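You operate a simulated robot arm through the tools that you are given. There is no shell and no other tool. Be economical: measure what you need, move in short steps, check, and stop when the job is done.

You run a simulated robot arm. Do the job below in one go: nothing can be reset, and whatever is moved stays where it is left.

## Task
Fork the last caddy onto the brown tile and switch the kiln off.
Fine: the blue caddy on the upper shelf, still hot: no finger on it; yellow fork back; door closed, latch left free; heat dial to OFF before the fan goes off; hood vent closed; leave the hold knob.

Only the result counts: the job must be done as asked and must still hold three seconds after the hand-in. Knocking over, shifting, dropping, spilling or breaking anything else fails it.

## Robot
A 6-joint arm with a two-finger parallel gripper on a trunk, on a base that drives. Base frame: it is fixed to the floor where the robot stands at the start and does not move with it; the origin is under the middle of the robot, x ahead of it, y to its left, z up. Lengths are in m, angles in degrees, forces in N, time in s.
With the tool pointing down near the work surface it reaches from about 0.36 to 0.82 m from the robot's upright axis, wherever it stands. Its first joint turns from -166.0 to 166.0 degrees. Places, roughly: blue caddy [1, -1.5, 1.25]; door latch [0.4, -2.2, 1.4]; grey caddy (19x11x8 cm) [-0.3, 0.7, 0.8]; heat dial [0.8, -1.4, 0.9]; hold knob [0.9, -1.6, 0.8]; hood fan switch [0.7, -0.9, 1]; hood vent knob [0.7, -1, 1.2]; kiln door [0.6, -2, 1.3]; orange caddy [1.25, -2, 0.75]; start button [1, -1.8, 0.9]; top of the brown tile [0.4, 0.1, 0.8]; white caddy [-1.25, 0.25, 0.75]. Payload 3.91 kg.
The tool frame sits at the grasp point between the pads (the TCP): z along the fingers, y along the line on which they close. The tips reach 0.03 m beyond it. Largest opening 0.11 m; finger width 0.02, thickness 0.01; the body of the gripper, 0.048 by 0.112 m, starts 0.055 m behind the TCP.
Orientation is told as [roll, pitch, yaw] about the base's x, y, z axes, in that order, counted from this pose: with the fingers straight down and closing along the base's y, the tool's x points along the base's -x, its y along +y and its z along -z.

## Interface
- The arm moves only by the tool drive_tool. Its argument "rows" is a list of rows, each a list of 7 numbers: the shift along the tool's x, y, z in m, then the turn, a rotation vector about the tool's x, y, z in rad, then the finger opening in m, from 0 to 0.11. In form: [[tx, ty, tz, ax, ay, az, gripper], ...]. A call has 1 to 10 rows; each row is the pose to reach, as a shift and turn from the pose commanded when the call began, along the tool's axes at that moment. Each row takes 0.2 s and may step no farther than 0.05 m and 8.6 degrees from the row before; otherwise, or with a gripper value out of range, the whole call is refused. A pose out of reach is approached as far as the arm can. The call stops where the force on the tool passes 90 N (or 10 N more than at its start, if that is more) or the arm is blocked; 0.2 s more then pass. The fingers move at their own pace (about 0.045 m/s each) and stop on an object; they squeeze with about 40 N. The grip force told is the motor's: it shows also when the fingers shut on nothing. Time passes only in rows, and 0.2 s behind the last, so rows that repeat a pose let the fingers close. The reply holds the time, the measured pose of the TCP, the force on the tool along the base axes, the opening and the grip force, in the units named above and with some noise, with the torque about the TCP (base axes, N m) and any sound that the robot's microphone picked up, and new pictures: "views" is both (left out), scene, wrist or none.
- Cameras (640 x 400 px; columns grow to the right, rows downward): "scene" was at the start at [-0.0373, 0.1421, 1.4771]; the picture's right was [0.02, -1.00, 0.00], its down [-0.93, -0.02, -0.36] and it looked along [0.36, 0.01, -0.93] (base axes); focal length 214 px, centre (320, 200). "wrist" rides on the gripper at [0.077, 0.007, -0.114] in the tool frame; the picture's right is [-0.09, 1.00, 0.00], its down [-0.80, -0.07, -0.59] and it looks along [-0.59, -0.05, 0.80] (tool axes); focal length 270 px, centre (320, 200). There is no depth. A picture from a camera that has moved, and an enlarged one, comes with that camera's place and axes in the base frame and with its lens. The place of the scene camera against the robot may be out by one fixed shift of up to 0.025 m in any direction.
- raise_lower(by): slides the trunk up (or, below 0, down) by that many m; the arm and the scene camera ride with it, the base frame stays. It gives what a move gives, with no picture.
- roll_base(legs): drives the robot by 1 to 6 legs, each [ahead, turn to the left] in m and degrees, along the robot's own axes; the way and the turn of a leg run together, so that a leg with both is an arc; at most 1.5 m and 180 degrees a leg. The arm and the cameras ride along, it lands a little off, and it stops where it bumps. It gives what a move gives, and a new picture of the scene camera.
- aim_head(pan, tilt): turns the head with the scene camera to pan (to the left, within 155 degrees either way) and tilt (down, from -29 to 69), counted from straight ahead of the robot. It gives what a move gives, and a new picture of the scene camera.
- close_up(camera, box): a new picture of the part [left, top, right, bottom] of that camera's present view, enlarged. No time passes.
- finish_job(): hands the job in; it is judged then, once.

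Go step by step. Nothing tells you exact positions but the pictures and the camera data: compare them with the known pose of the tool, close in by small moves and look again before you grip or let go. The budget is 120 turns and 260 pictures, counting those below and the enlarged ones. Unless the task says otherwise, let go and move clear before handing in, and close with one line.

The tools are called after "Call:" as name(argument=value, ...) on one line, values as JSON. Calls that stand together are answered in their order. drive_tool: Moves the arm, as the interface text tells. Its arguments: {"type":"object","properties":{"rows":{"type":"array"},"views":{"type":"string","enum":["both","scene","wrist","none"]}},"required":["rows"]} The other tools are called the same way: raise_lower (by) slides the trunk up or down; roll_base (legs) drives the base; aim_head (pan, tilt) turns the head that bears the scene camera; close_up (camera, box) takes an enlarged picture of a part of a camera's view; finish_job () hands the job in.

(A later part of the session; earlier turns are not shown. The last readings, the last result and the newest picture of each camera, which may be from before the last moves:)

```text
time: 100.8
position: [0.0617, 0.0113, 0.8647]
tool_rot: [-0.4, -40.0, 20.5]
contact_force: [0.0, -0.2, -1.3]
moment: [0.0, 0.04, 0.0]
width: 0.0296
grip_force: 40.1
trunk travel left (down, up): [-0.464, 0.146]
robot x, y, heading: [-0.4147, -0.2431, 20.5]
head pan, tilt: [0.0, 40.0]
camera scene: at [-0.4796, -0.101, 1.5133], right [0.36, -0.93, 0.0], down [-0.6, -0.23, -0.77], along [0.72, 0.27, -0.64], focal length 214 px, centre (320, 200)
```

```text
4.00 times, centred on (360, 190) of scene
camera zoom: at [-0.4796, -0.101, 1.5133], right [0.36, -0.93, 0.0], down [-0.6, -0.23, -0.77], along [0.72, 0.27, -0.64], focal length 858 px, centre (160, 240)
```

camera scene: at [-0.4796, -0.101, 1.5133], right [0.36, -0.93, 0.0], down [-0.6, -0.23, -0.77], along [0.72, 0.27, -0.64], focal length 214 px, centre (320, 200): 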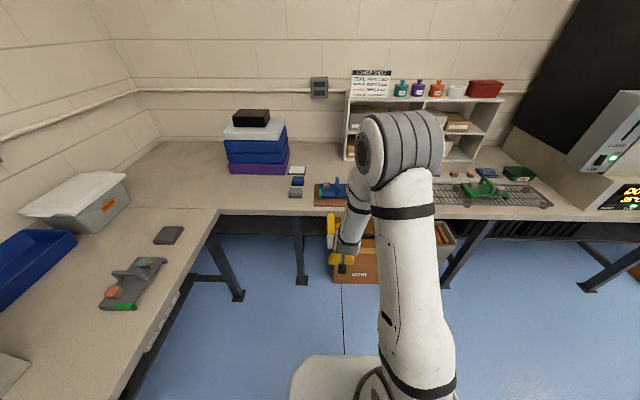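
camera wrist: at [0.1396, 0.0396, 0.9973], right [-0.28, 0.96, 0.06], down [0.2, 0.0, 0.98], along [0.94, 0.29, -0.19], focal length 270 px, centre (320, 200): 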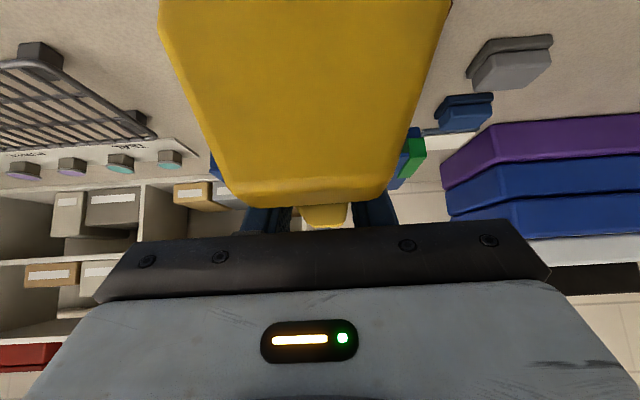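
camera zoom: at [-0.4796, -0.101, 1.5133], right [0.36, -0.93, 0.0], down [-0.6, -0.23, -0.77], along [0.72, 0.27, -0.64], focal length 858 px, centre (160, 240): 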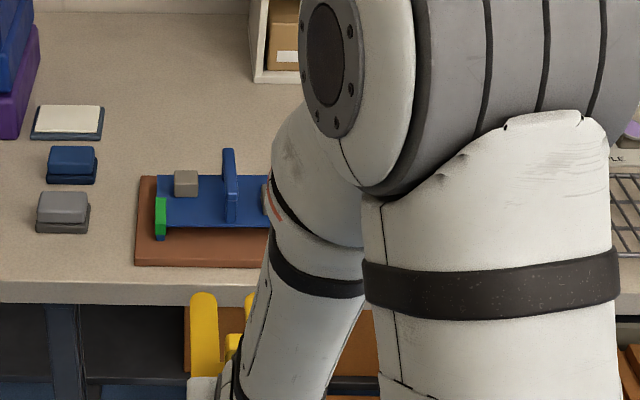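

The caddy stands centred on the tile and the fork is clear. I raise the fork, shift right, and drive forward over its home spot.

Call:
drive_tool(rows=[[-0.0225, 0, -0.0268, 0, 0, 0, 0], [-0.045, -0.01, -0.0536, 0, 0, 0, 0], [-0.0675, -0.03, -0.0804, 0, 0, 0, 0], [-0.09, -0.055, -0.1072, 0, 0, 0, 0], [-0.1125, -0.08, -0.134, 0, 0, 0, 0], [-0.135, -0.105, -0.1609, 0, 0, 0, 0], [-0.1575, -0.13, -0.1877, 0, 0, 0, 0], [-0.18, -0.155, -0.2145, 0, 0, 0, 0], [-0.18, -0.18, -0.2145, 0, 0, 0, 0], [-0.18, -0.195, -0.2145, 0, 0, 0, 0]], views="none")

Call:
roll_base(legs=[[0.42, 0]])

```text
time: 103.0
position: [0.1286, -0.1685, 1.1459]
tool_rot: [-0.6, -40.0, 20.5]
contact_force: [0.2, -0.3, -0.9]
moment: [-0.02, 0.05, 0.01]
width: 0.0298
grip_force: 40.4
out of reach, approached as far as the arm can: row 5, 6
trunk travel left (down, up): [-0.464, 0.146]
robot x, y, heading: [-0.4185, -0.2412, 20.7]
head pan, tilt: [0.0, 40.0]
```

```text
time: 105.6
position: [0.5263, -0.018, 1.1446]
tool_rot: [-0.5, -40.0, 20.6]
contact_force: [1.0, -0.4, -2.4]
moment: [-0.01, 0.03, 0.0]
width: 0.0298
grip_force: 39.8
trunk travel left (down, up): [-0.464, 0.146]
robot x, y, heading: [-0.0154, -0.0932, 20.9]
head pan, tilt: [0.0, 40.0]
camera scene: at [-0.0816, 0.0504, 1.5132], right [0.36, -0.93, 0.0], down [-0.6, -0.23, -0.77], along [0.72, 0.27, -0.64], focal length 214 px, centre (320, 200)
```

scene: 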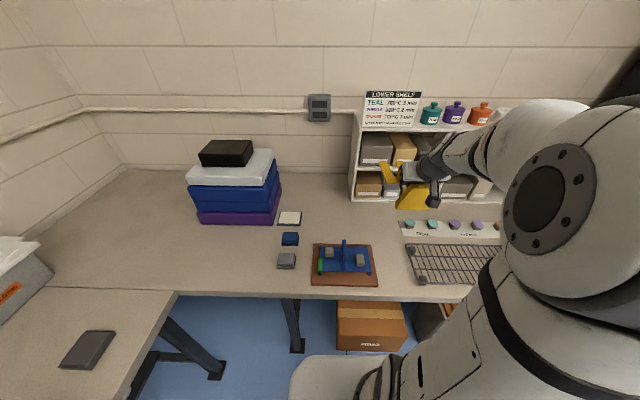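

The blue caddy stands properly on the tile. Now I lower the fork toward its home pose (0.504, -0.032), yaw 21.5°.

Call:
drive_tool(rows=[[0.0253, -0.0008, 0.0244, -0.003, 0, -0.002, 0], [0.0507, -0.0015, 0.0489, -0.006, 0, -0.004, 0], [0.076, -0.0023, 0.0733, -0.009, 0, -0.006, 0], [0.1013, -0.003, 0.0978, -0.012, 0, -0.008, 0], [0.1266, -0.0038, 0.1222, -0.015, 0, -0.01, 0], [0.152, -0.0045, 0.1467, -0.017, 0, -0.011, 0], [0.1773, -0.0053, 0.1711, -0.019, 0, -0.012, 0]], views="both")

Call:
close_up(camera="scene", box=[370, 170, 466, 230])

```text
time: 107.2
position: [0.5053, -0.0341, 0.9006]
tool_rot: [0.0, -39.9, 21.5]
contact_force: [0.5, 0.6, -0.9]
moment: [-0.02, 0.04, -0.01]
width: 0.0296
grip_force: 40.2
trunk travel left (down, up): [-0.464, 0.146]
robot x, y, heading: [-0.0139, -0.0953, 20.9]
head pan, tilt: [0.0, 40.0]
camera scene: at [-0.0815, 0.0503, 1.5133], right [0.36, -0.93, 0.0], down [-0.6, -0.23, -0.77], along [0.72, 0.27, -0.64], focal length 214 px, centre (320, 200)
camera wrist: at [0.3801, -0.0772, 0.9384], right [-0.3, 0.95, 0.06], down [0.24, 0.02, 0.97], along [0.92, 0.31, -0.24], focal length 270 px, centre (320, 200)
```

scene: 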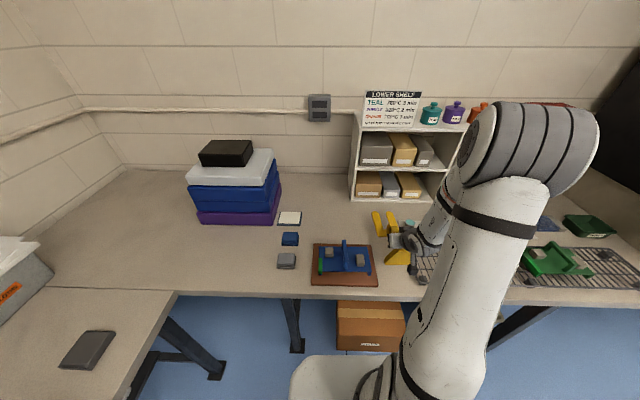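
wrist: 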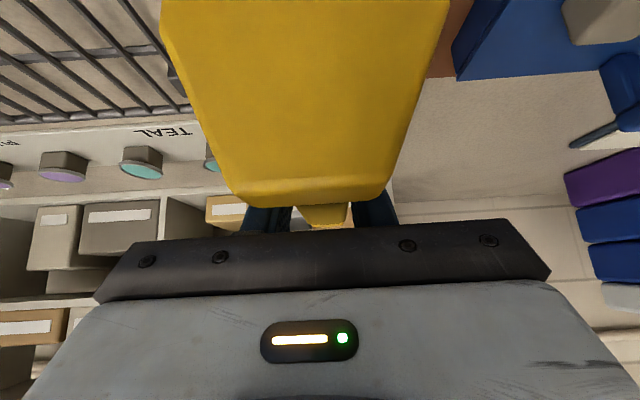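

```text
6.67 times, centred on (418, 200) of scene
camera zoom: at [-0.0815, 0.0503, 1.5133], right [0.36, -0.93, 0.0], down [-0.6, -0.23, -0.77], along [0.72, 0.27, -0.64], focal length 1430 px, centre (-333, 200)
```

zoom: 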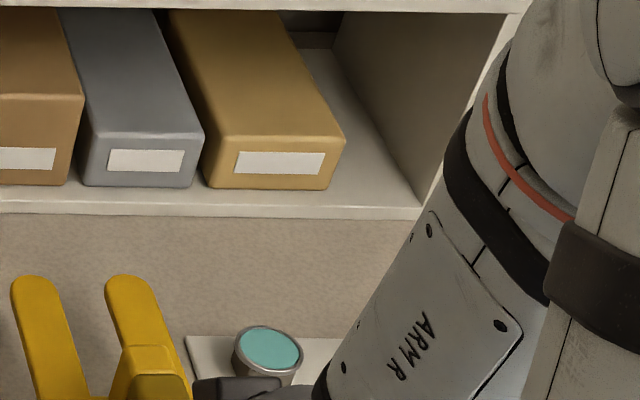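

Call:
drive_tool(rows=[[0.0161, 0.001, 0.0192, 0, 0, 0, 0], [0.0289, 0.002, 0.0345, 0, 0, 0, 0], [0.0334, 0.002, 0.0398, 0, 0, 0, 0]], views="none")

Call:
drive_tool(rows=[[0.0013, 0, 0.0015, 0, 0, 0, 0]], views="none")

Call:
drive_tool(rows=[[0.0013, 0, 0.0015, 0, 0, 0, 0]], views="none")

```text
time: 108.0
position: [0.5026, -0.0312, 0.8478]
tool_rot: [0.1, -40.0, 21.5]
contact_force: [0.2, -1.3, -2.2]
moment: [-0.05, 0.05, 0.02]
width: 0.0293
grip_force: 39.8
trunk travel left (down, up): [-0.464, 0.146]
robot x, y, heading: [-0.0141, -0.0973, 21.1]
head pan, tilt: [0.0, 40.0]
```

```text
time: 108.4
position: [0.5048, -0.0306, 0.8467]
tool_rot: [0.0, -40.0, 21.4]
contact_force: [-0.5, 0.1, -0.9]
moment: [-0.02, 0.04, 0.01]
width: 0.0297
grip_force: 40.5
trunk travel left (down, up): [-0.464, 0.146]
robot x, y, heading: [-0.0167, -0.0951, 20.8]
head pan, tilt: [0.0, 40.0]
```

```text
time: 108.8
position: [0.5027, -0.0317, 0.8435]
tool_rot: [0.2, -39.9, 21.3]
contact_force: [0.4, 0.1, -1.0]
moment: [-0.03, 0.06, -0.02]
width: 0.0298
grip_force: 40.1
trunk travel left (down, up): [-0.464, 0.146]
robot x, y, heading: [-0.0185, -0.0935, 20.8]
head pan, tilt: [0.0, 40.0]
```

Call:
drive_tool(rows=[[0.0008, 0, 0.001, 0, 0, 0, 0]], views="none")

Call:
drive_tool(rows=[[0.0008, 0, 0.001, 0, 0, 0, 0]], views="wrist")

```text
time: 109.2
position: [0.5025, -0.0308, 0.8438]
tool_rot: [0.1, -40.1, 21.4]
contact_force: [0.6, -0.3, 10.0]
moment: [-0.85, 0.39, 0.14]
width: 0.0298
grip_force: 39.6
trunk travel left (down, up): [-0.464, 0.146]
robot x, y, heading: [-0.014, -0.0907, 20.8]
head pan, tilt: [0.0, 40.0]
```

```text
time: 109.6
position: [0.5016, -0.0323, 0.8427]
tool_rot: [0.3, -40.0, 21.3]
contact_force: [1.1, 3.1, 25.9]
moment: [-0.71, 1.3, -0.17]
width: 0.0296
grip_force: 40.1
trunk travel left (down, up): [-0.464, 0.146]
robot x, y, heading: [-0.0176, -0.0922, 20.9]
head pan, tilt: [0.0, 40.0]
camera wrist: at [0.3781, -0.0745, 0.8808], right [-0.3, 0.95, 0.06], down [0.24, 0.01, 0.97], along [0.92, 0.31, -0.23], focal length 270 px, centre (320, 200)
```

wrist: 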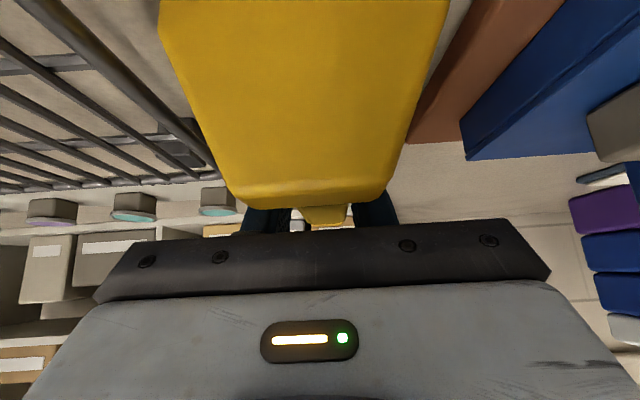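

The fork rests on the bench at its home pose. Relieving 1 mm and opening the fingers.

Call:
drive_tool(rows=[[-0.0008, 0, -0.001, 0, 0, 0, 0.02], [-0.0008, 0, -0.001, 0, 0, 0, 0.04], [-0.0008, 0, -0.001, 0, 0, 0, 0.07], [-0.0008, 0, -0.001, 0, 0, 0, 0.07]], views="none")

Call:
drive_tool(rows=[[-0.0193, 0, -0.023, 0, 0, 0, 0.07], [-0.045, 0, -0.0536, 0, 0, 0, 0.07], [-0.0771, 0, -0.0919, 0, 0, 0, 0.07], [-0.109, 0, -0.13, 0, 0, 0, 0.07], [-0.141, 0, -0.168, 0, 0, 0, 0.07], [-0.173, 0, -0.206, 0, 0, 0, 0.07]], views="both")

Call:
close_up(camera="scene", box=[300, 200, 428, 290])

```text
time: 110.6
position: [0.503, -0.032, 0.8419]
tool_rot: [0.4, -39.9, 21.3]
contact_force: [-0.2, 0.6, -0.1]
moment: [0.02, 0.01, -0.04]
width: 0.0698
grip_force: 0.1
trunk travel left (down, up): [-0.464, 0.146]
robot x, y, heading: [-0.0144, -0.0966, 21.0]
head pan, tilt: [0.0, 40.0]
```

```text
time: 112.0
position: [0.5025, -0.0299, 1.1109]
tool_rot: [0.1, -40.0, 21.4]
contact_force: [-0.1, 0.3, 0.7]
moment: [0.03, 0.01, 0.03]
width: 0.0698
grip_force: 0.1
trunk travel left (down, up): [-0.464, 0.146]
robot x, y, heading: [-0.0159, -0.0922, 20.9]
head pan, tilt: [0.0, 40.0]
camera scene: at [-0.0826, 0.0501, 1.5132], right [0.36, -0.93, 0.0], down [-0.6, -0.23, -0.77], along [0.72, 0.27, -0.64], focal length 214 px, centre (320, 200)
camera wrist: at [0.3781, -0.0737, 1.1492], right [-0.3, 0.95, 0.06], down [0.24, 0.02, 0.97], along [0.92, 0.31, -0.24], focal length 270 px, centre (320, 200)
```

scene: 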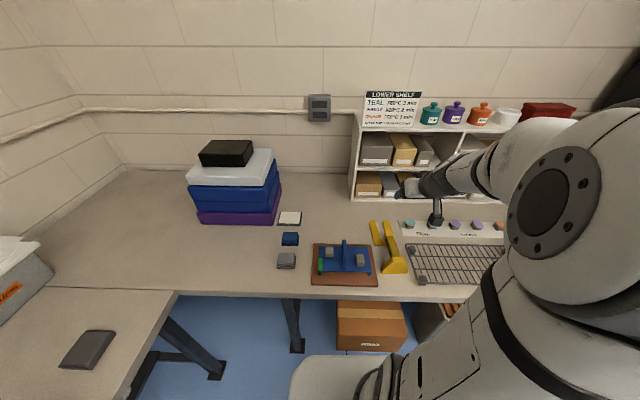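
wrist: 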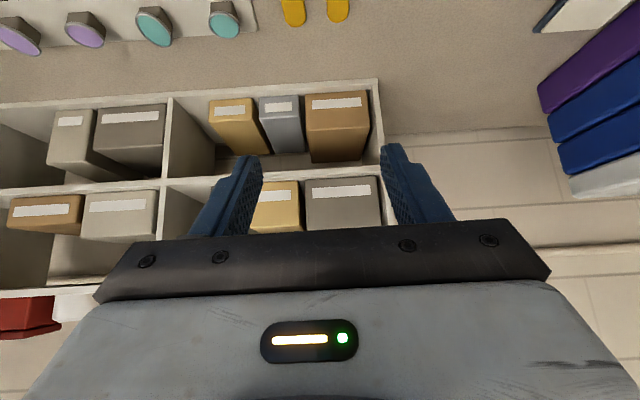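

```text
4.44 times, centred on (364, 245) of scene
camera zoom: at [-0.0826, 0.0501, 1.5132], right [0.36, -0.93, 0.0], down [-0.6, -0.23, -0.77], along [0.72, 0.27, -0.64], focal length 953 px, centre (124, 0)
```

zoom: 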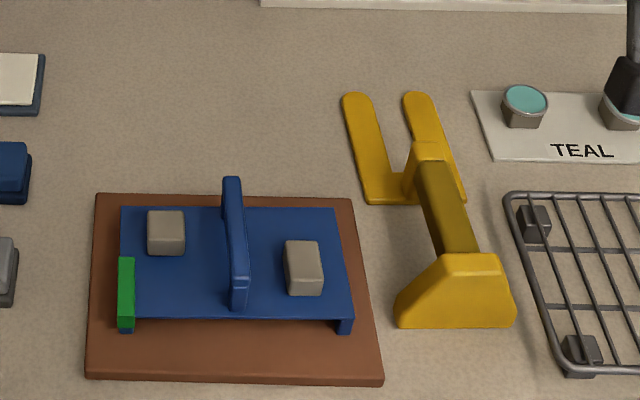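

The caddy is on the tile and the fork is back exactly where it lay. Next: the kiln controls; driving back to the kiln.

Call:
roll_base(legs=[[-0.3, 0], [0, -111], [1.3, 0], [0, 108], [0.3, 0]])

Call:
aim_head(pan=0, tilt=35)

Call:
close_up(camera="wrist", box=[0, 0, 640, 400])

```text
time: 131.1
position: [0.4603, -1.385, 1.1103]
tool_rot: [0.0, -39.9, 16.7]
contact_force: [0.4, 1.2, -1.1]
moment: [-0.02, 0.02, 0.0]
width: 0.0701
grip_force: 0.1
trunk travel left (down, up): [-0.464, 0.146]
robot x, y, heading: [-0.066, -1.4039, 16.9]
head pan, tilt: [0.0, 40.0]
camera scene: at [-0.1184, -1.2559, 1.5133], right [0.29, -0.96, 0.0], down [-0.62, -0.18, -0.77], along [0.73, 0.22, -0.64], focal length 214 px, centre (320, 200)
```

scene: 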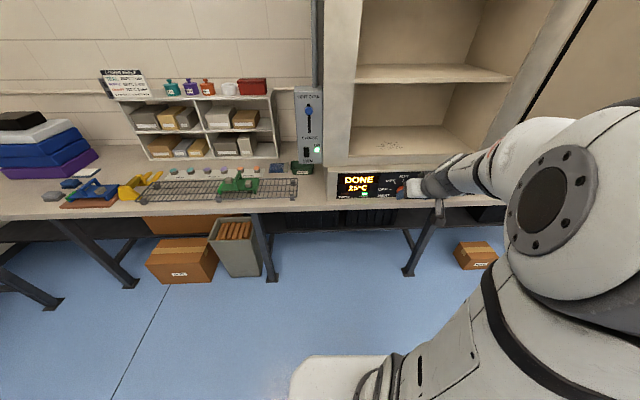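

```text
time: 131.8
position: [0.4592, -1.3861, 1.1102]
tool_rot: [-0.1, -40.0, 16.7]
contact_force: [0.3, -0.3, -0.4]
moment: [-0.02, 0.0, -0.01]
width: 0.07
grip_force: 0.1
trunk travel left (down, up): [-0.464, 0.146]
robot x, y, heading: [-0.0672, -1.4011, 16.5]
head pan, tilt: [0.0, 35.0]
camera scene: at [-0.1168, -1.2553, 1.5208], right [0.29, -0.96, 0.0], down [-0.55, -0.16, -0.82], along [0.78, 0.23, -0.57], focal length 214 px, centre (320, 200)
```

scene: 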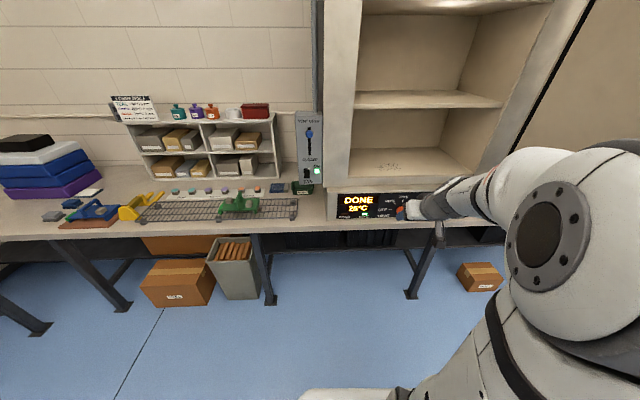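

```text
1.00 times, centred on (320, 200) of wrist (not enlarged: the box is as wide or as high as the picture)
camera zoom: at [0.331, -1.4173, 1.1487], right [-0.22, 0.97, 0.06], down [0.24, 0.0, 0.97], along [0.94, 0.23, -0.24], focal length 270 px, centre (320, 200)
```

zoom: 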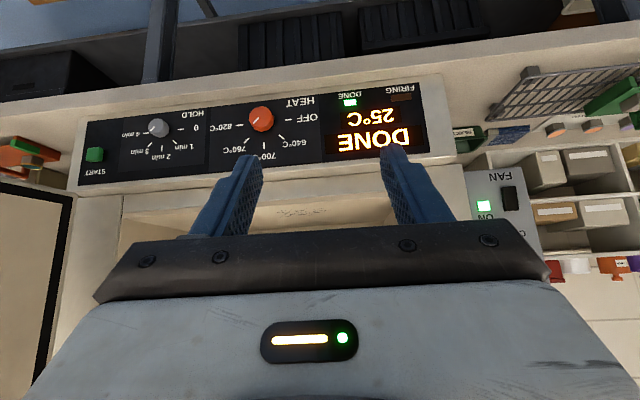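

The wrist camera sees the panel well (upside-down). Zooming on the heat dial and the hood box.

Call:
close_up(camera="wrist", box=[180, 80, 340, 180])

Call:
close_up(camera="scene", box=[280, 95, 344, 215])

```text
4.00 times, centred on (260, 130) of wrist
camera zoom: at [0.331, -1.4173, 1.1487], right [-0.22, 0.97, 0.06], down [0.24, 0.0, 0.97], along [0.94, 0.23, -0.24], focal length 1081 px, centre (560, 480)
```

zoom: 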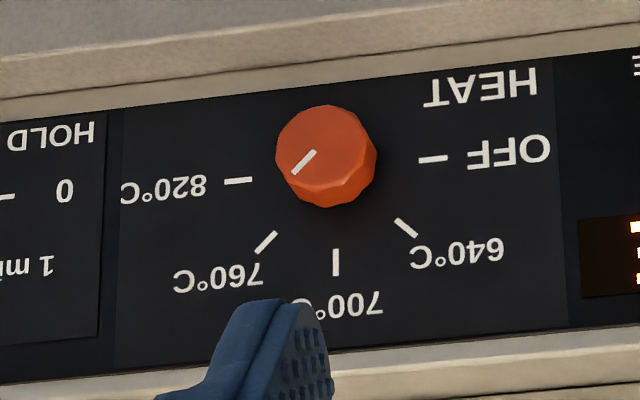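

```text
3.33 times, centred on (312, 155) of scene
camera zoom: at [-0.1168, -1.2553, 1.5208], right [0.29, -0.96, 0.0], down [-0.55, -0.16, -0.82], along [0.78, 0.23, -0.57], focal length 715 px, centre (347, 350)
```

zoom: 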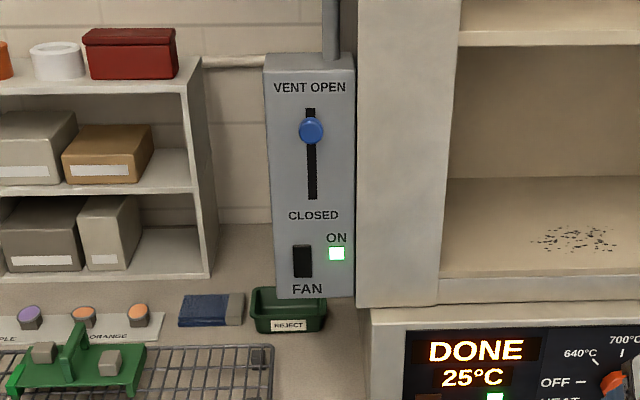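

The dial sits near (0.798, -1.402, 0.879), pointer at 760 °C, OFF is 135° counter-clockwise; the panel is nearly vertical. I roll 10 cm closer and bring the hand horizontal in front of the dial.

Call:
roll_base(legs=[[0.1, 0]])

Call:
drive_tool(rows=[[0.0321, 0, 0.0383, 0, 0, 0, 0.07], [0.0643, 0, 0.0766, 0, -0.1, 0, 0.07], [0.0835, -0.03, 0.0996, 0, -0.25, 0, 0.07], [0.1, -0.06, 0.12, 0, -0.4, 0, 0.07], [0.116, -0.09, 0.139, 0, -0.53, 0, 0.07], [0.13, -0.105, 0.158, 0, -0.66, 0, 0.07], [0.141, -0.105, 0.173, 0, -0.79, 0, 0.07]], views="both")

```text
time: 132.9
position: [0.5575, -1.3563, 1.1099]
tool_rot: [0.1, -39.9, 16.8]
contact_force: [-0.6, 0.1, -0.5]
moment: [0.03, 0.01, -0.06]
width: 0.0701
grip_force: 0.0
trunk travel left (down, up): [-0.464, 0.146]
robot x, y, heading: [0.0288, -1.3724, 16.9]
head pan, tilt: [0.0, 35.0]
camera scene: at [-0.0185, -1.2263, 1.5208], right [0.28, -0.96, 0.0], down [-0.55, -0.16, -0.82], along [0.78, 0.23, -0.57], focal length 214 px, centre (320, 200)
```

scene: 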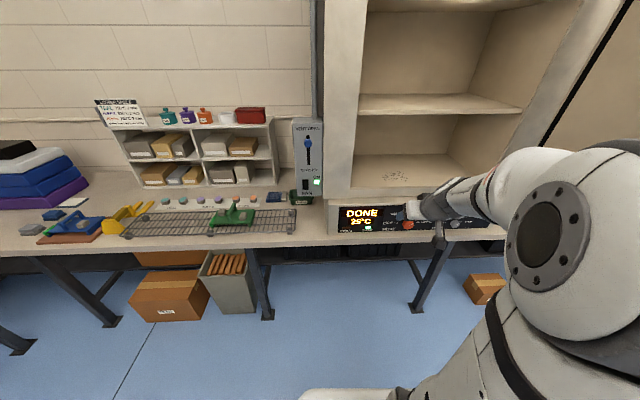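

```text
time: 134.5
position: [0.6288, -1.481, 0.923]
tool_rot: [18.1, -84.4, -0.8]
contact_force: [-0.5, 0.0, -0.1]
moment: [0.0, -0.01, -0.03]
width: 0.0702
grip_force: 0.1
out of reach, approached as far as the arm can: row 6, 7
trunk travel left (down, up): [-0.464, 0.146]
robot x, y, heading: [0.0347, -1.3753, 16.7]
head pan, tilt: [0.0, 35.0]
camera scene: at [-0.0187, -1.2267, 1.5209], right [0.28, -0.96, 0.0], down [-0.55, -0.16, -0.82], along [0.78, 0.23, -0.57], focal length 214 px, centre (320, 200)
camera wrist: at [0.5118, -1.509, 0.8569], right [-0.29, 0.95, 0.12], down [-0.47, -0.25, 0.85], along [0.84, 0.19, 0.51], focal length 270 px, centre (320, 200)
```

scene: 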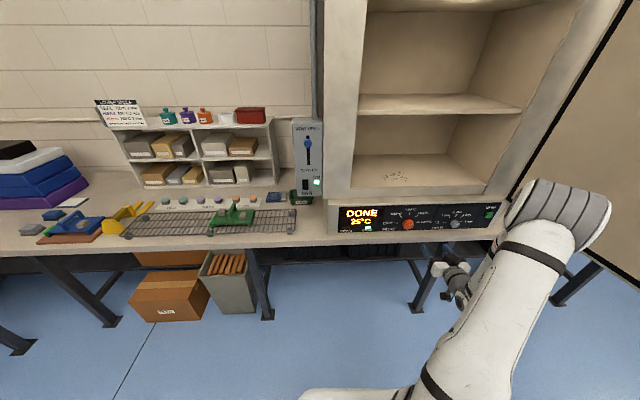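
wrist: 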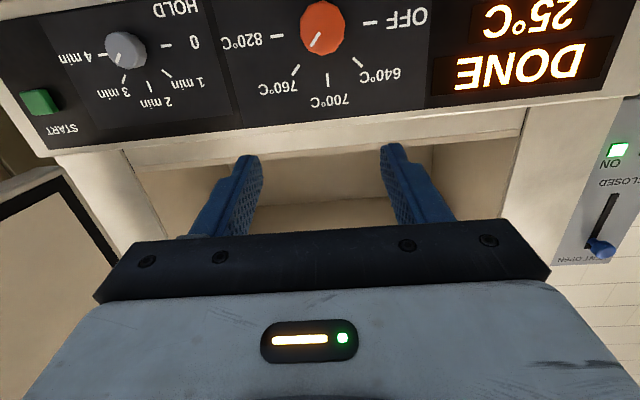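

The arm is at its reach limit low down with the hand level. I lift the hand 20 cm and lower the trunk instead.

Call:
drive_tool(rows=[[-0.04, 0, 0, 0, 0, 0, 0.07], [-0.08, 0, 0, 0, 0, 0, 0.07], [-0.12, 0, 0, 0, 0, 0, 0.07], [-0.16, 0, 0, 0, 0, 0, 0.07], [-0.2, 0, 0, 0, 0, 0, 0.07]], views="none")

Call:
raise_lower(by=-0.24)

Call:
close_up(camera="wrist", box=[0, 0, 640, 400])

Call:
close_up(camera="scene", box=[0, 0, 640, 400])

```text
time: 135.7
position: [0.6432, -1.4771, 1.1237]
tool_rot: [0.8, -85.2, 15.9]
contact_force: [0.2, -0.4, -0.5]
moment: [0.0, -0.02, 0.0]
width: 0.0701
grip_force: 0.0
trunk travel left (down, up): [-0.464, 0.146]
robot x, y, heading: [0.0322, -1.3719, 16.6]
head pan, tilt: [0.0, 35.0]
```

```text
time: 138.2
position: [0.6427, -1.4771, 0.8846]
tool_rot: [0.6, -85.2, 16.1]
contact_force: [-0.8, 0.0, -0.1]
moment: [0.0, -0.04, 0.02]
width: 0.0701
grip_force: 0.1
trunk travel left (down, up): [-0.224, 0.386]
robot x, y, heading: [0.0314, -1.3728, 16.4]
head pan, tilt: [0.0, 35.0]
```

```text
1.00 times, centred on (320, 200) of wrist (not enlarged: the box is as wide or as high as the picture)
camera zoom: at [0.5274, -1.5057, 0.8168], right [-0.28, 0.96, 0.09], down [-0.48, -0.22, 0.85], along [0.83, 0.19, 0.52], focal length 270 px, centre (320, 200)
```

zoom: 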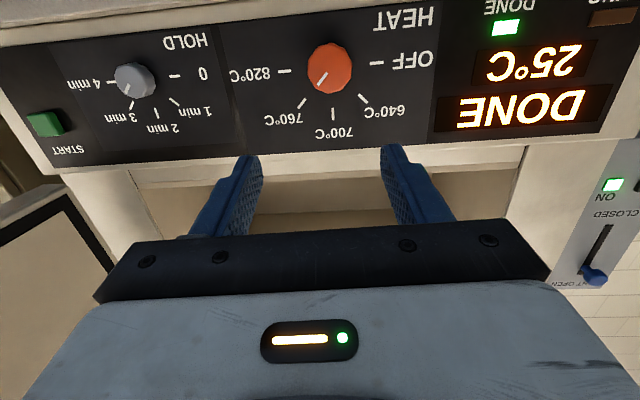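

```text
1.00 times, centred on (320, 200) of scene (not enlarged: the box is as wide or as high as the picture)
camera zoom: at [-0.0195, -1.2265, 1.2808], right [0.28, -0.96, 0.0], down [-0.55, -0.16, -0.82], along [0.79, 0.23, -0.57], focal length 214 px, centre (320, 200)
```

zoom: 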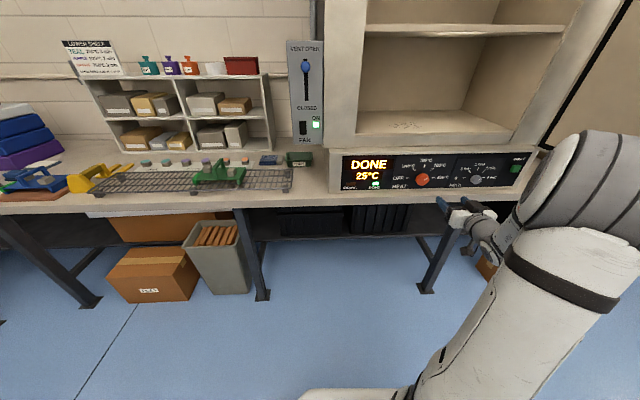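

By the wrist rays from three poses the dial face is at about (0.845, -1.403, 0.849). Moving to 8 cm in front of it.

Call:
drive_tool(rows=[[0.0043, 0.004, 0.034, 0, 0, 0, 0.07], [0.0086, 0.008, 0.068, 0, 0, 0, 0.07], [0.013, 0.012, 0.102, 0, 0, 0, 0.07], [0.0172, 0.0154, 0.136, 0, 0, 0, 0.07]], views="both")

Call:
close_up(camera="scene", box=[340, 130, 540, 230])

```text
time: 139.2
position: [0.7675, -1.4226, 0.8584]
tool_rot: [0.7, -85.2, 16.0]
contact_force: [0.0, -0.3, -0.1]
moment: [-0.02, -0.01, 0.02]
width: 0.0702
grip_force: 0.0
trunk travel left (down, up): [-0.224, 0.386]
robot x, y, heading: [0.0315, -1.3748, 16.7]
head pan, tilt: [0.0, 35.0]
camera scene: at [-0.0197, -1.2266, 1.2808], right [0.28, -0.96, 0.0], down [-0.55, -0.16, -0.82], along [0.79, 0.23, -0.57], focal length 214 px, centre (320, 200)
camera wrist: at [0.6519, -1.4513, 0.7909], right [-0.28, 0.96, 0.09], down [-0.48, -0.22, 0.85], along [0.83, 0.19, 0.52], focal length 270 px, centre (320, 200)
```

scene: 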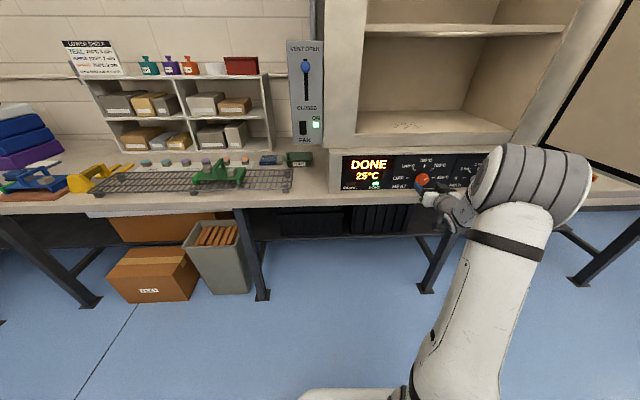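
wrist: 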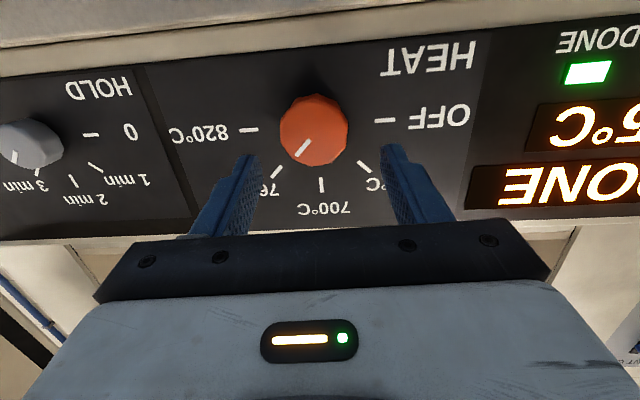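

```text
3.20 times, centred on (440, 180) of scene
camera zoom: at [-0.0197, -1.2266, 1.2808], right [0.28, -0.96, 0.0], down [-0.55, -0.16, -0.82], along [0.79, 0.23, -0.57], focal length 686 px, centre (-64, 264)
```

zoom: 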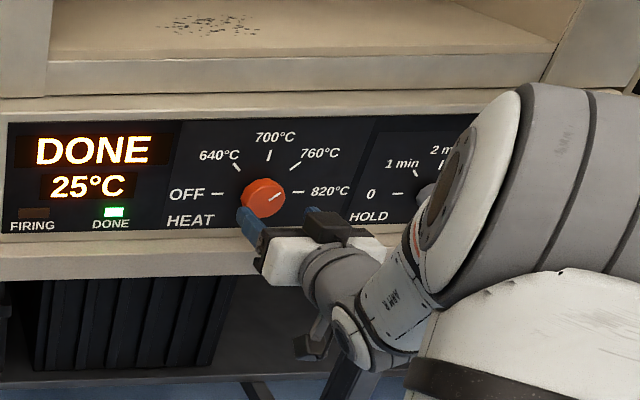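

Aligned: the axis passes through the knob with only 4 mm offset. I pre-rotate the hand 67° clockwise so that one grasp can turn the dial 135° counter-clockwise.

Call:
drive_tool(rows=[[0, -0.002, 0, 0, 0, 0.147, 0.07], [0, -0.0045, 0, 0, 0, 0.294, 0.07], [0, -0.0045, 0, 0, 0, 0.441, 0.07], [0, -0.0045, 0, 0, 0, 0.588, 0.07], [0, -0.0045, 0, 0, 0, 0.735, 0.07], [0, -0.0045, 0, 0, 0, 0.882, 0.07], [0, -0.0045, 0, 0, 0, 1.029, 0.07], [0, -0.0045, 0, 0, 0, 1.176, 0.07]], views="both")

```text
time: 141.0
position: [0.77, -1.4278, 0.8551]
tool_rot: [84.9, -22.4, -71.3]
contact_force: [-0.2, -0.4, 1.0]
moment: [0.0, 0.0, -0.03]
width: 0.0698
grip_force: 0.2
trunk travel left (down, up): [-0.224, 0.386]
robot x, y, heading: [0.0318, -1.3775, 16.3]
head pan, tilt: [0.0, 35.0]
camera scene: at [-0.0194, -1.2265, 1.2808], right [0.28, -0.96, 0.0], down [-0.55, -0.16, -0.82], along [0.79, 0.23, -0.57], focal length 214 px, centre (320, 200)
camera wrist: at [0.6374, -1.3908, 0.8414], right [-0.01, 0.31, 0.95], down [-0.33, -0.9, 0.29], along [0.94, -0.31, 0.11], focal length 270 px, centre (320, 200)
```

scene: 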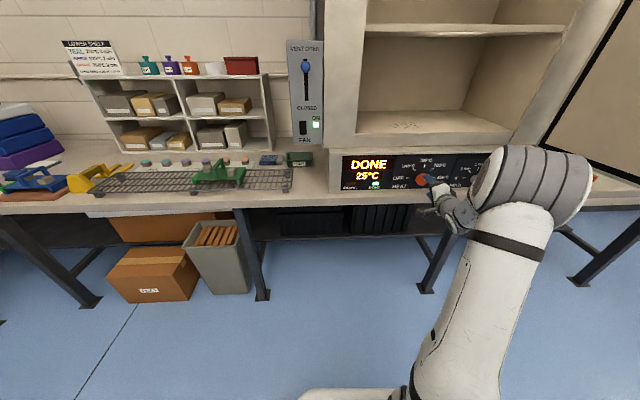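
wrist: 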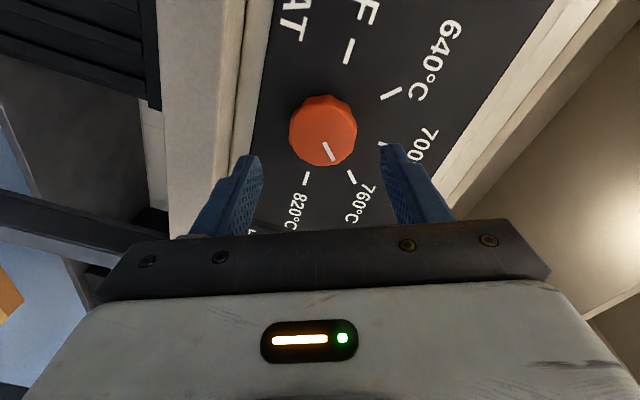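

Knob is centred between the fingers, pointer at 760. Advancing 6.6 cm and gripping.

Call:
drive_tool(rows=[[0, 0.001, 0.025, 0, 0, 0, 0.07], [0, 0.001, 0.05, 0, 0, 0, 0.07], [0, 0.001, 0.066, 0, 0, 0, 0.07]], views="wrist")

Call:
close_up(camera="scene", box=[380, 150, 476, 210])

```text
time: 142.0
position: [0.8235, -1.4092, 0.8506]
tool_rot: [84.5, -22.5, -71.1]
contact_force: [-59.8, -10.2, 1.6]
moment: [0.45, -2.35, 1.43]
width: 0.0702
grip_force: 0.1
trunk travel left (down, up): [-0.224, 0.386]
robot x, y, heading: [0.031, -1.3716, 16.6]
head pan, tilt: [0.0, 35.0]
stopped in row 3: the force on the tool passed its limit at 92 N (the readings are from after the stop); the commanded pose is now the measured one
camera wrist: at [0.6915, -1.3725, 0.8372], right [-0.01, 0.31, 0.95], down [-0.33, -0.9, 0.29], along [0.94, -0.31, 0.11], focal length 270 px, centre (320, 200)
```

wrist: 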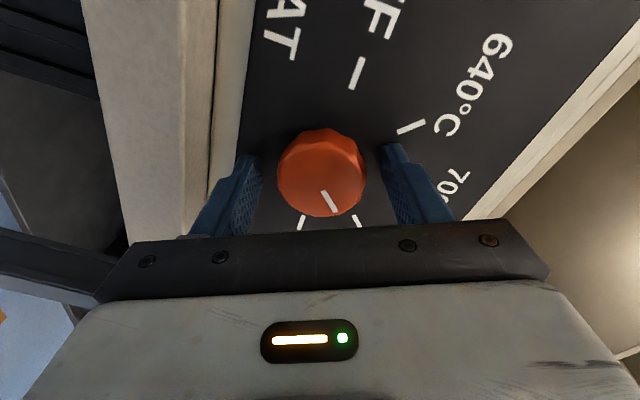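

```text
6.67 times, centred on (428, 180) of scene
camera zoom: at [-0.0273, -1.2278, 1.2809], right [0.28, -0.96, 0.0], down [-0.55, -0.16, -0.82], along [0.79, 0.23, -0.57], focal length 1430 px, centre (-400, 333)
```

zoom: 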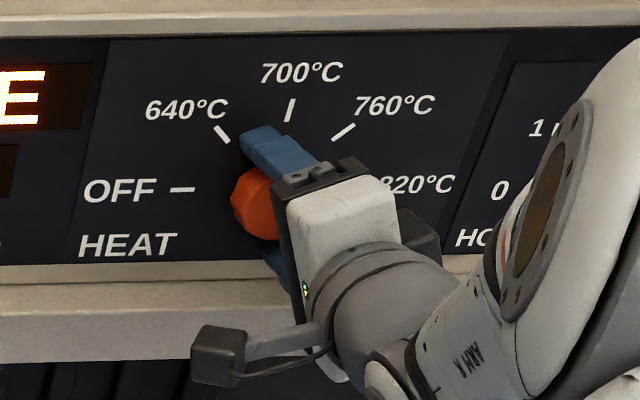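

The upper fingertip touched the panel face; the fingers already overlap the knob by ~1.2 cm. Backing 2 mm and closing.

Call:
drive_tool(rows=[[0, 0, -0.003, 0, 0, 0, 0.07], [0, 0, -0.003, 0, 0, 0, 0.03], [0, 0, -0.003, 0, 0, 0, 0.0], [0, 0, -0.003, 0, 0, 0, 0.0]], views="wrist")

```text
time: 143.0
position: [0.8227, -1.409, 0.8526]
tool_rot: [84.7, -22.6, -71.2]
contact_force: [-22.1, -0.2, 20.1]
moment: [0.3, -1.0, 0.86]
width: 0.0475
grip_force: 41.1
trunk travel left (down, up): [-0.224, 0.386]
robot x, y, heading: [0.0339, -1.3759, 16.4]
head pan, tilt: [0.0, 35.0]
camera wrist: at [0.6923, -1.3719, 0.838], right [-0.01, 0.31, 0.95], down [-0.33, -0.9, 0.29], along [0.94, -0.31, 0.11], focal length 270 px, centre (320, 200)
```

wrist: 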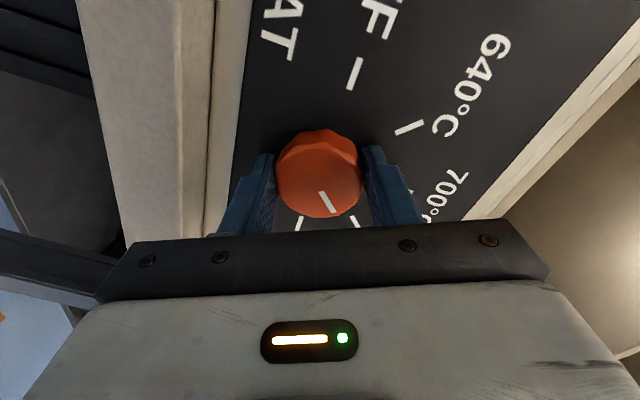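

Gripped. I ease the side load and turn counter-clockwise about 67° first.

Call:
drive_tool(rows=[[0, 0.001, -0.002, 0, 0, 0, 0], [0, 0.001, -0.002, 0, 0, -0.147, 0], [0, 0.001, -0.002, 0, 0, -0.294, 0], [0, 0.001, -0.002, 0, 0, -0.441, 0], [0, 0.001, -0.002, 0, 0, -0.588, 0], [0, 0.001, -0.002, 0, 0, -0.735, 0], [0, 0.001, -0.002, 0, 0, -0.882, 0], [0, 0.001, -0.002, 0, 0, -1.029, 0], [0, 0.001, -0.002, 0, 0, -1.176, 0]], views="wrist")

```text
time: 145.0
position: [0.8235, -1.41, 0.8491]
tool_rot: [0.0, -84.8, 16.7]
contact_force: [3.1, -10.2, 15.3]
moment: [0.34, -0.79, -0.96]
width: 0.0473
grip_force: 44.7
trunk travel left (down, up): [-0.224, 0.386]
robot x, y, heading: [0.0312, -1.3756, 16.5]
head pan, tilt: [0.0, 35.0]
camera wrist: at [0.7065, -1.4386, 0.7815], right [-0.28, 0.96, 0.09], down [-0.48, -0.22, 0.85], along [0.83, 0.19, 0.52], focal length 270 px, centre (320, 200)
```

wrist: 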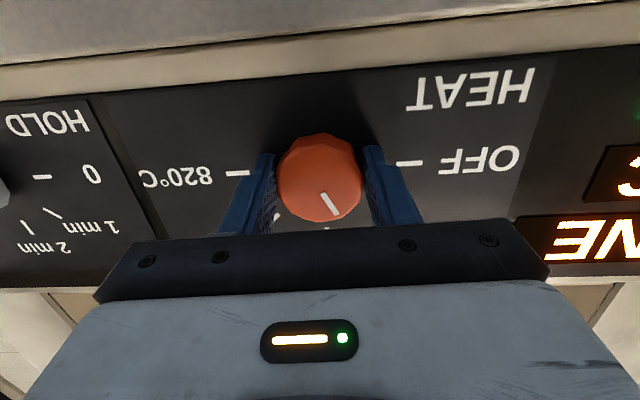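

The dial follows. Turning the remaining 68°.

Call:
drive_tool(rows=[[0, 0, 0, 0, 0, -0.147, 0], [0, 0, 0, 0, 0, -0.294, 0], [0, 0, 0, 0, 0, -0.441, 0], [0, 0, 0, 0, 0, -0.588, 0], [0, 0, 0, 0, 0, -0.735, 0], [0, 0, 0, 0, 0, -0.882, 0], [0, 0, 0, 0, 0, -1.029, 0], [0, 0, 0, 0, 0, -1.18, 0]], views="both")

```text
refused: row 8 steps farther than a row can; nothing moved
```

Call:
drive_tool(rows=[[0, 0, 0, 0, 0, -0.148, 0], [0, 0, 0, 0, 0, -0.296, 0], [0, 0, 0, 0, 0, -0.444, 0], [0, 0, 0, 0, 0, -0.592, 0], [0, 0, 0, 0, 0, -0.74, 0], [0, 0, 0, 0, 0, -0.888, 0], [0, 0, 0, 0, 0, -1.036, 0], [0, 0, 0, 0, 0, -1.18, 0]], views="both")

```text
time: 145.8
position: [0.825, -1.4125, 0.8489]
tool_rot: [-72.3, -64.4, 92.7]
contact_force: [-43.9, 4.8, 5.8]
moment: [0.18, -1.37, 0.8]
width: 0.0472
grip_force: 45.2
out of reach, approached as far as the arm can: row 3, 4
trunk travel left (down, up): [-0.224, 0.386]
robot x, y, heading: [0.0284, -1.3747, 16.5]
head pan, tilt: [0.0, 35.0]
stopped in row 4: the force on the tool passed its limit at 139 N (the readings are from after the stop); the commanded pose is now the measured one
camera scene: at [-0.0258, -1.2263, 1.2807], right [0.28, -0.96, 0.0], down [-0.55, -0.16, -0.82], along [0.79, 0.23, -0.57], focal length 214 px, centre (320, 200)
camera wrist: at [0.7184, -1.4769, 0.7919], right [-0.34, 0.88, -0.33], down [-0.55, 0.1, 0.83], along [0.76, 0.47, 0.45], focal length 270 px, centre (320, 200)
```

scene: 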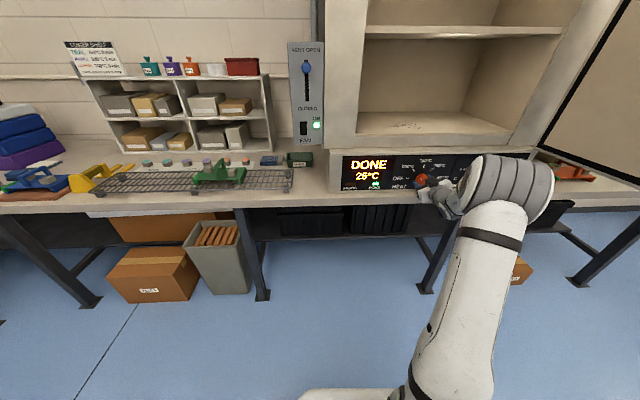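
wrist: 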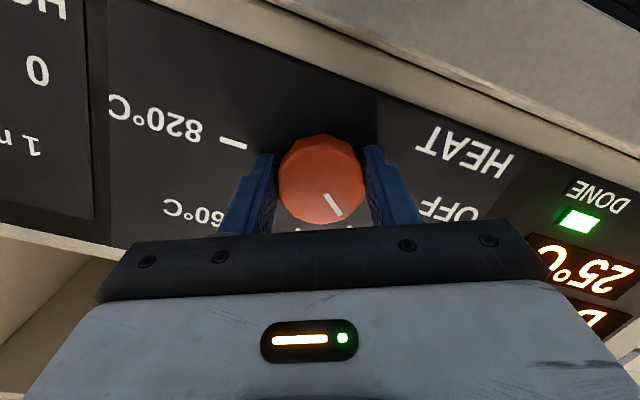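

The wrist hit a joint limit after ~92° of turning (near 640). I release, back off, rotate the hand back and re-grip.

Call:
drive_tool(rows=[[0, 0, 0, 0, 0, 0, 0.05], [0, 0, 0, 0, 0, 0, 0.075], [0, 0, -0.02, 0, 0, 0, 0.075], [0, 0, -0.04, 0, 0, 0.14, 0.075], [0, 0, -0.04, 0, 0, 0.28, 0.075], [0, 0, -0.04, 0, 0, 0.42, 0.075], [0, 0, -0.04, 0, 0, 0.56, 0.075], [0, 0, -0.04, 0, 0, 0.7, 0.075], [0, 0, -0.04, 0, 0, 0.84, 0.075], [0, 0, -0.04, 0, 0, 0.98, 0.075]], views="wrist")

```text
time: 148.0
position: [0.7913, -1.4258, 0.8502]
tool_rot: [75.4, -57.4, -59.1]
contact_force: [0.6, -0.1, -0.9]
moment: [0.01, 0.0, -0.01]
width: 0.0749
grip_force: 0.1
trunk travel left (down, up): [-0.224, 0.386]
robot x, y, heading: [0.0337, -1.3735, 16.4]
head pan, tilt: [0.0, 35.0]
camera wrist: at [0.6627, -1.4211, 0.8043], right [-0.18, 0.79, 0.59], down [-0.32, -0.62, 0.72], along [0.93, -0.07, 0.36], focal length 270 px, centre (320, 200)
```

wrist: 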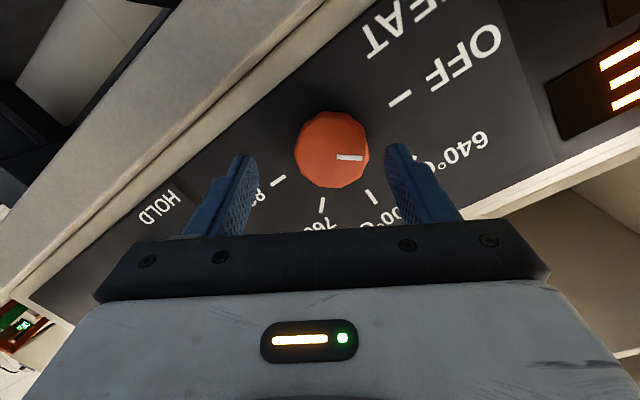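

Pointer is at 640, ~45° to go. Re-gripping.

Call:
drive_tool(rows=[[0, 0.0075, 0.01, 0, 0, 0, 0.075], [0, 0.0075, 0.026, 0, 0, 0, 0.075], [0, 0.0075, 0.026, 0, 0, 0, 0.03], [0, 0.0075, 0.026, 0, 0, 0, 0.0], [0, 0.0075, 0.026, 0, 0, 0, 0.0]], views="wrist")

```text
time: 149.2
position: [0.8159, -1.411, 0.8497]
tool_rot: [75.4, -57.5, -59.1]
contact_force: [0.9, 3.1, 1.1]
moment: [0.09, -0.21, 0.4]
width: 0.0472
grip_force: 43.4
trunk travel left (down, up): [-0.224, 0.386]
robot x, y, heading: [0.0293, -1.3726, 16.5]
head pan, tilt: [0.0, 35.0]
camera wrist: at [0.6872, -1.4058, 0.8044], right [-0.18, 0.79, 0.59], down [-0.32, -0.61, 0.72], along [0.93, -0.06, 0.36], focal length 270 px, centre (320, 200)
```

wrist: 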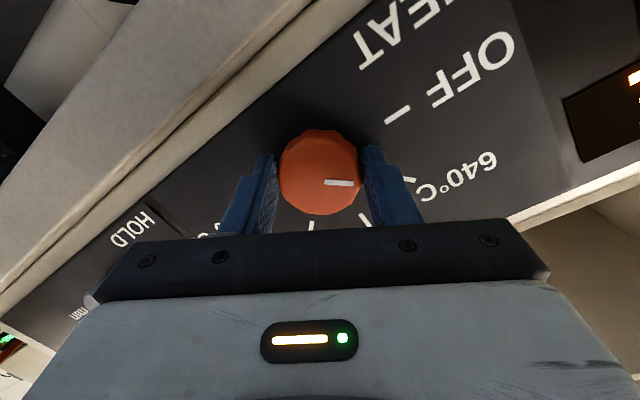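

Call:
drive_tool(rows=[[0, 0, 0, 0, 0, -0.14, 0], [0, 0, 0, 0, 0, -0.28, 0], [0, 0, 0, 0, 0, -0.42, 0], [0, 0, 0, 0, 0, -0.56, 0], [0, 0, 0, 0, 0, -0.68, 0], [0, 0, 0, 0, 0, -0.76, 0]], views="wrist")

```text
time: 150.6
position: [0.8162, -1.4135, 0.8497]
tool_rot: [-56.0, -75.8, 75.2]
contact_force: [-0.7, -10.6, -2.6]
moment: [1.07, 0.48, -0.52]
width: 0.0473
grip_force: 44.7
trunk travel left (down, up): [-0.224, 0.386]
robot x, y, heading: [0.0277, -1.3758, 16.6]
head pan, tilt: [0.0, 35.0]
camera wrist: at [0.7025, -1.4625, 0.7893], right [-0.33, 0.94, -0.12], down [-0.49, -0.06, 0.87], along [0.81, 0.34, 0.47], focal length 270 px, centre (320, 200)
```

wrist: 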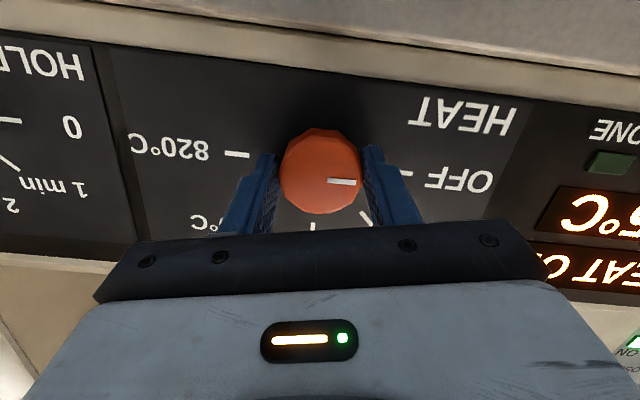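

The display now reads "HEAT O…" and the pointer is at OFF. Releasing and backing off to check.

Call:
drive_tool(rows=[[0, 0, 0, 0, 0, 0, 0.05], [0, 0, 0, 0, 0, 0, 0.075], [0, 0, -0.03, 0, 0, 0, 0.075], [0, 0, -0.07, 0, 0, 0.1, 0.075], [0, 0, -0.11, 0, 0, 0.2, 0.075], [0, 0, -0.15, 0, 0, 0.3, 0.075]], views="both")

Call:
close_up(camera="scene", box=[330, 140, 490, 220])

```text
time: 152.0
position: [0.6744, -1.4616, 0.8723]
tool_rot: [34.2, -80.5, -16.2]
contact_force: [-0.5, -0.1, -0.8]
moment: [0.01, -0.02, -0.01]
width: 0.075
grip_force: 0.1
trunk travel left (down, up): [-0.224, 0.386]
robot x, y, heading: [0.0329, -1.3771, 16.7]
head pan, tilt: [0.0, 35.0]
camera scene: at [-0.02, -1.2267, 1.2808], right [0.28, -0.96, 0.0], down [-0.55, -0.16, -0.82], along [0.79, 0.23, -0.57], focal length 214 px, centre (320, 200)
camera wrist: at [0.5537, -1.4886, 0.8121], right [-0.29, 0.94, 0.18], down [-0.41, -0.29, 0.86], along [0.87, 0.17, 0.47], focal length 270 px, centre (320, 200)
```

scene: 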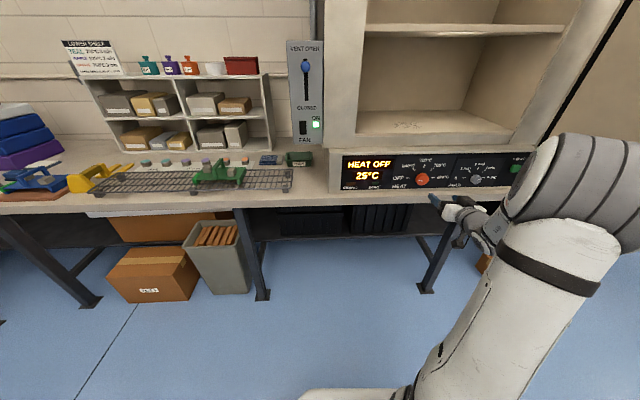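
wrist: 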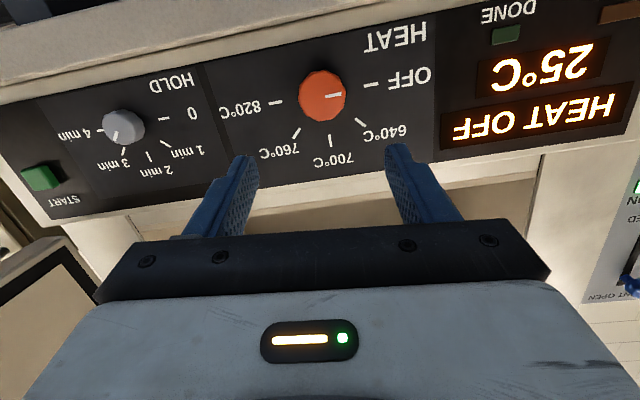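

```text
4.00 times, centred on (410, 180) of scene
camera zoom: at [-0.02, -1.2267, 1.2808], right [0.28, -0.96, 0.0], down [-0.55, -0.16, -0.82], along [0.79, 0.23, -0.57], focal length 858 px, centre (-40, 280)
```

zoom: 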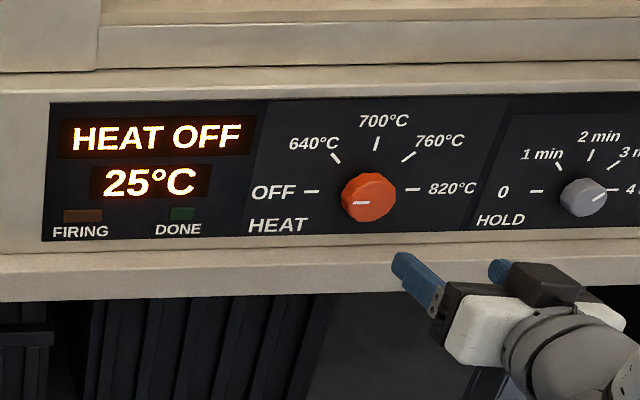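

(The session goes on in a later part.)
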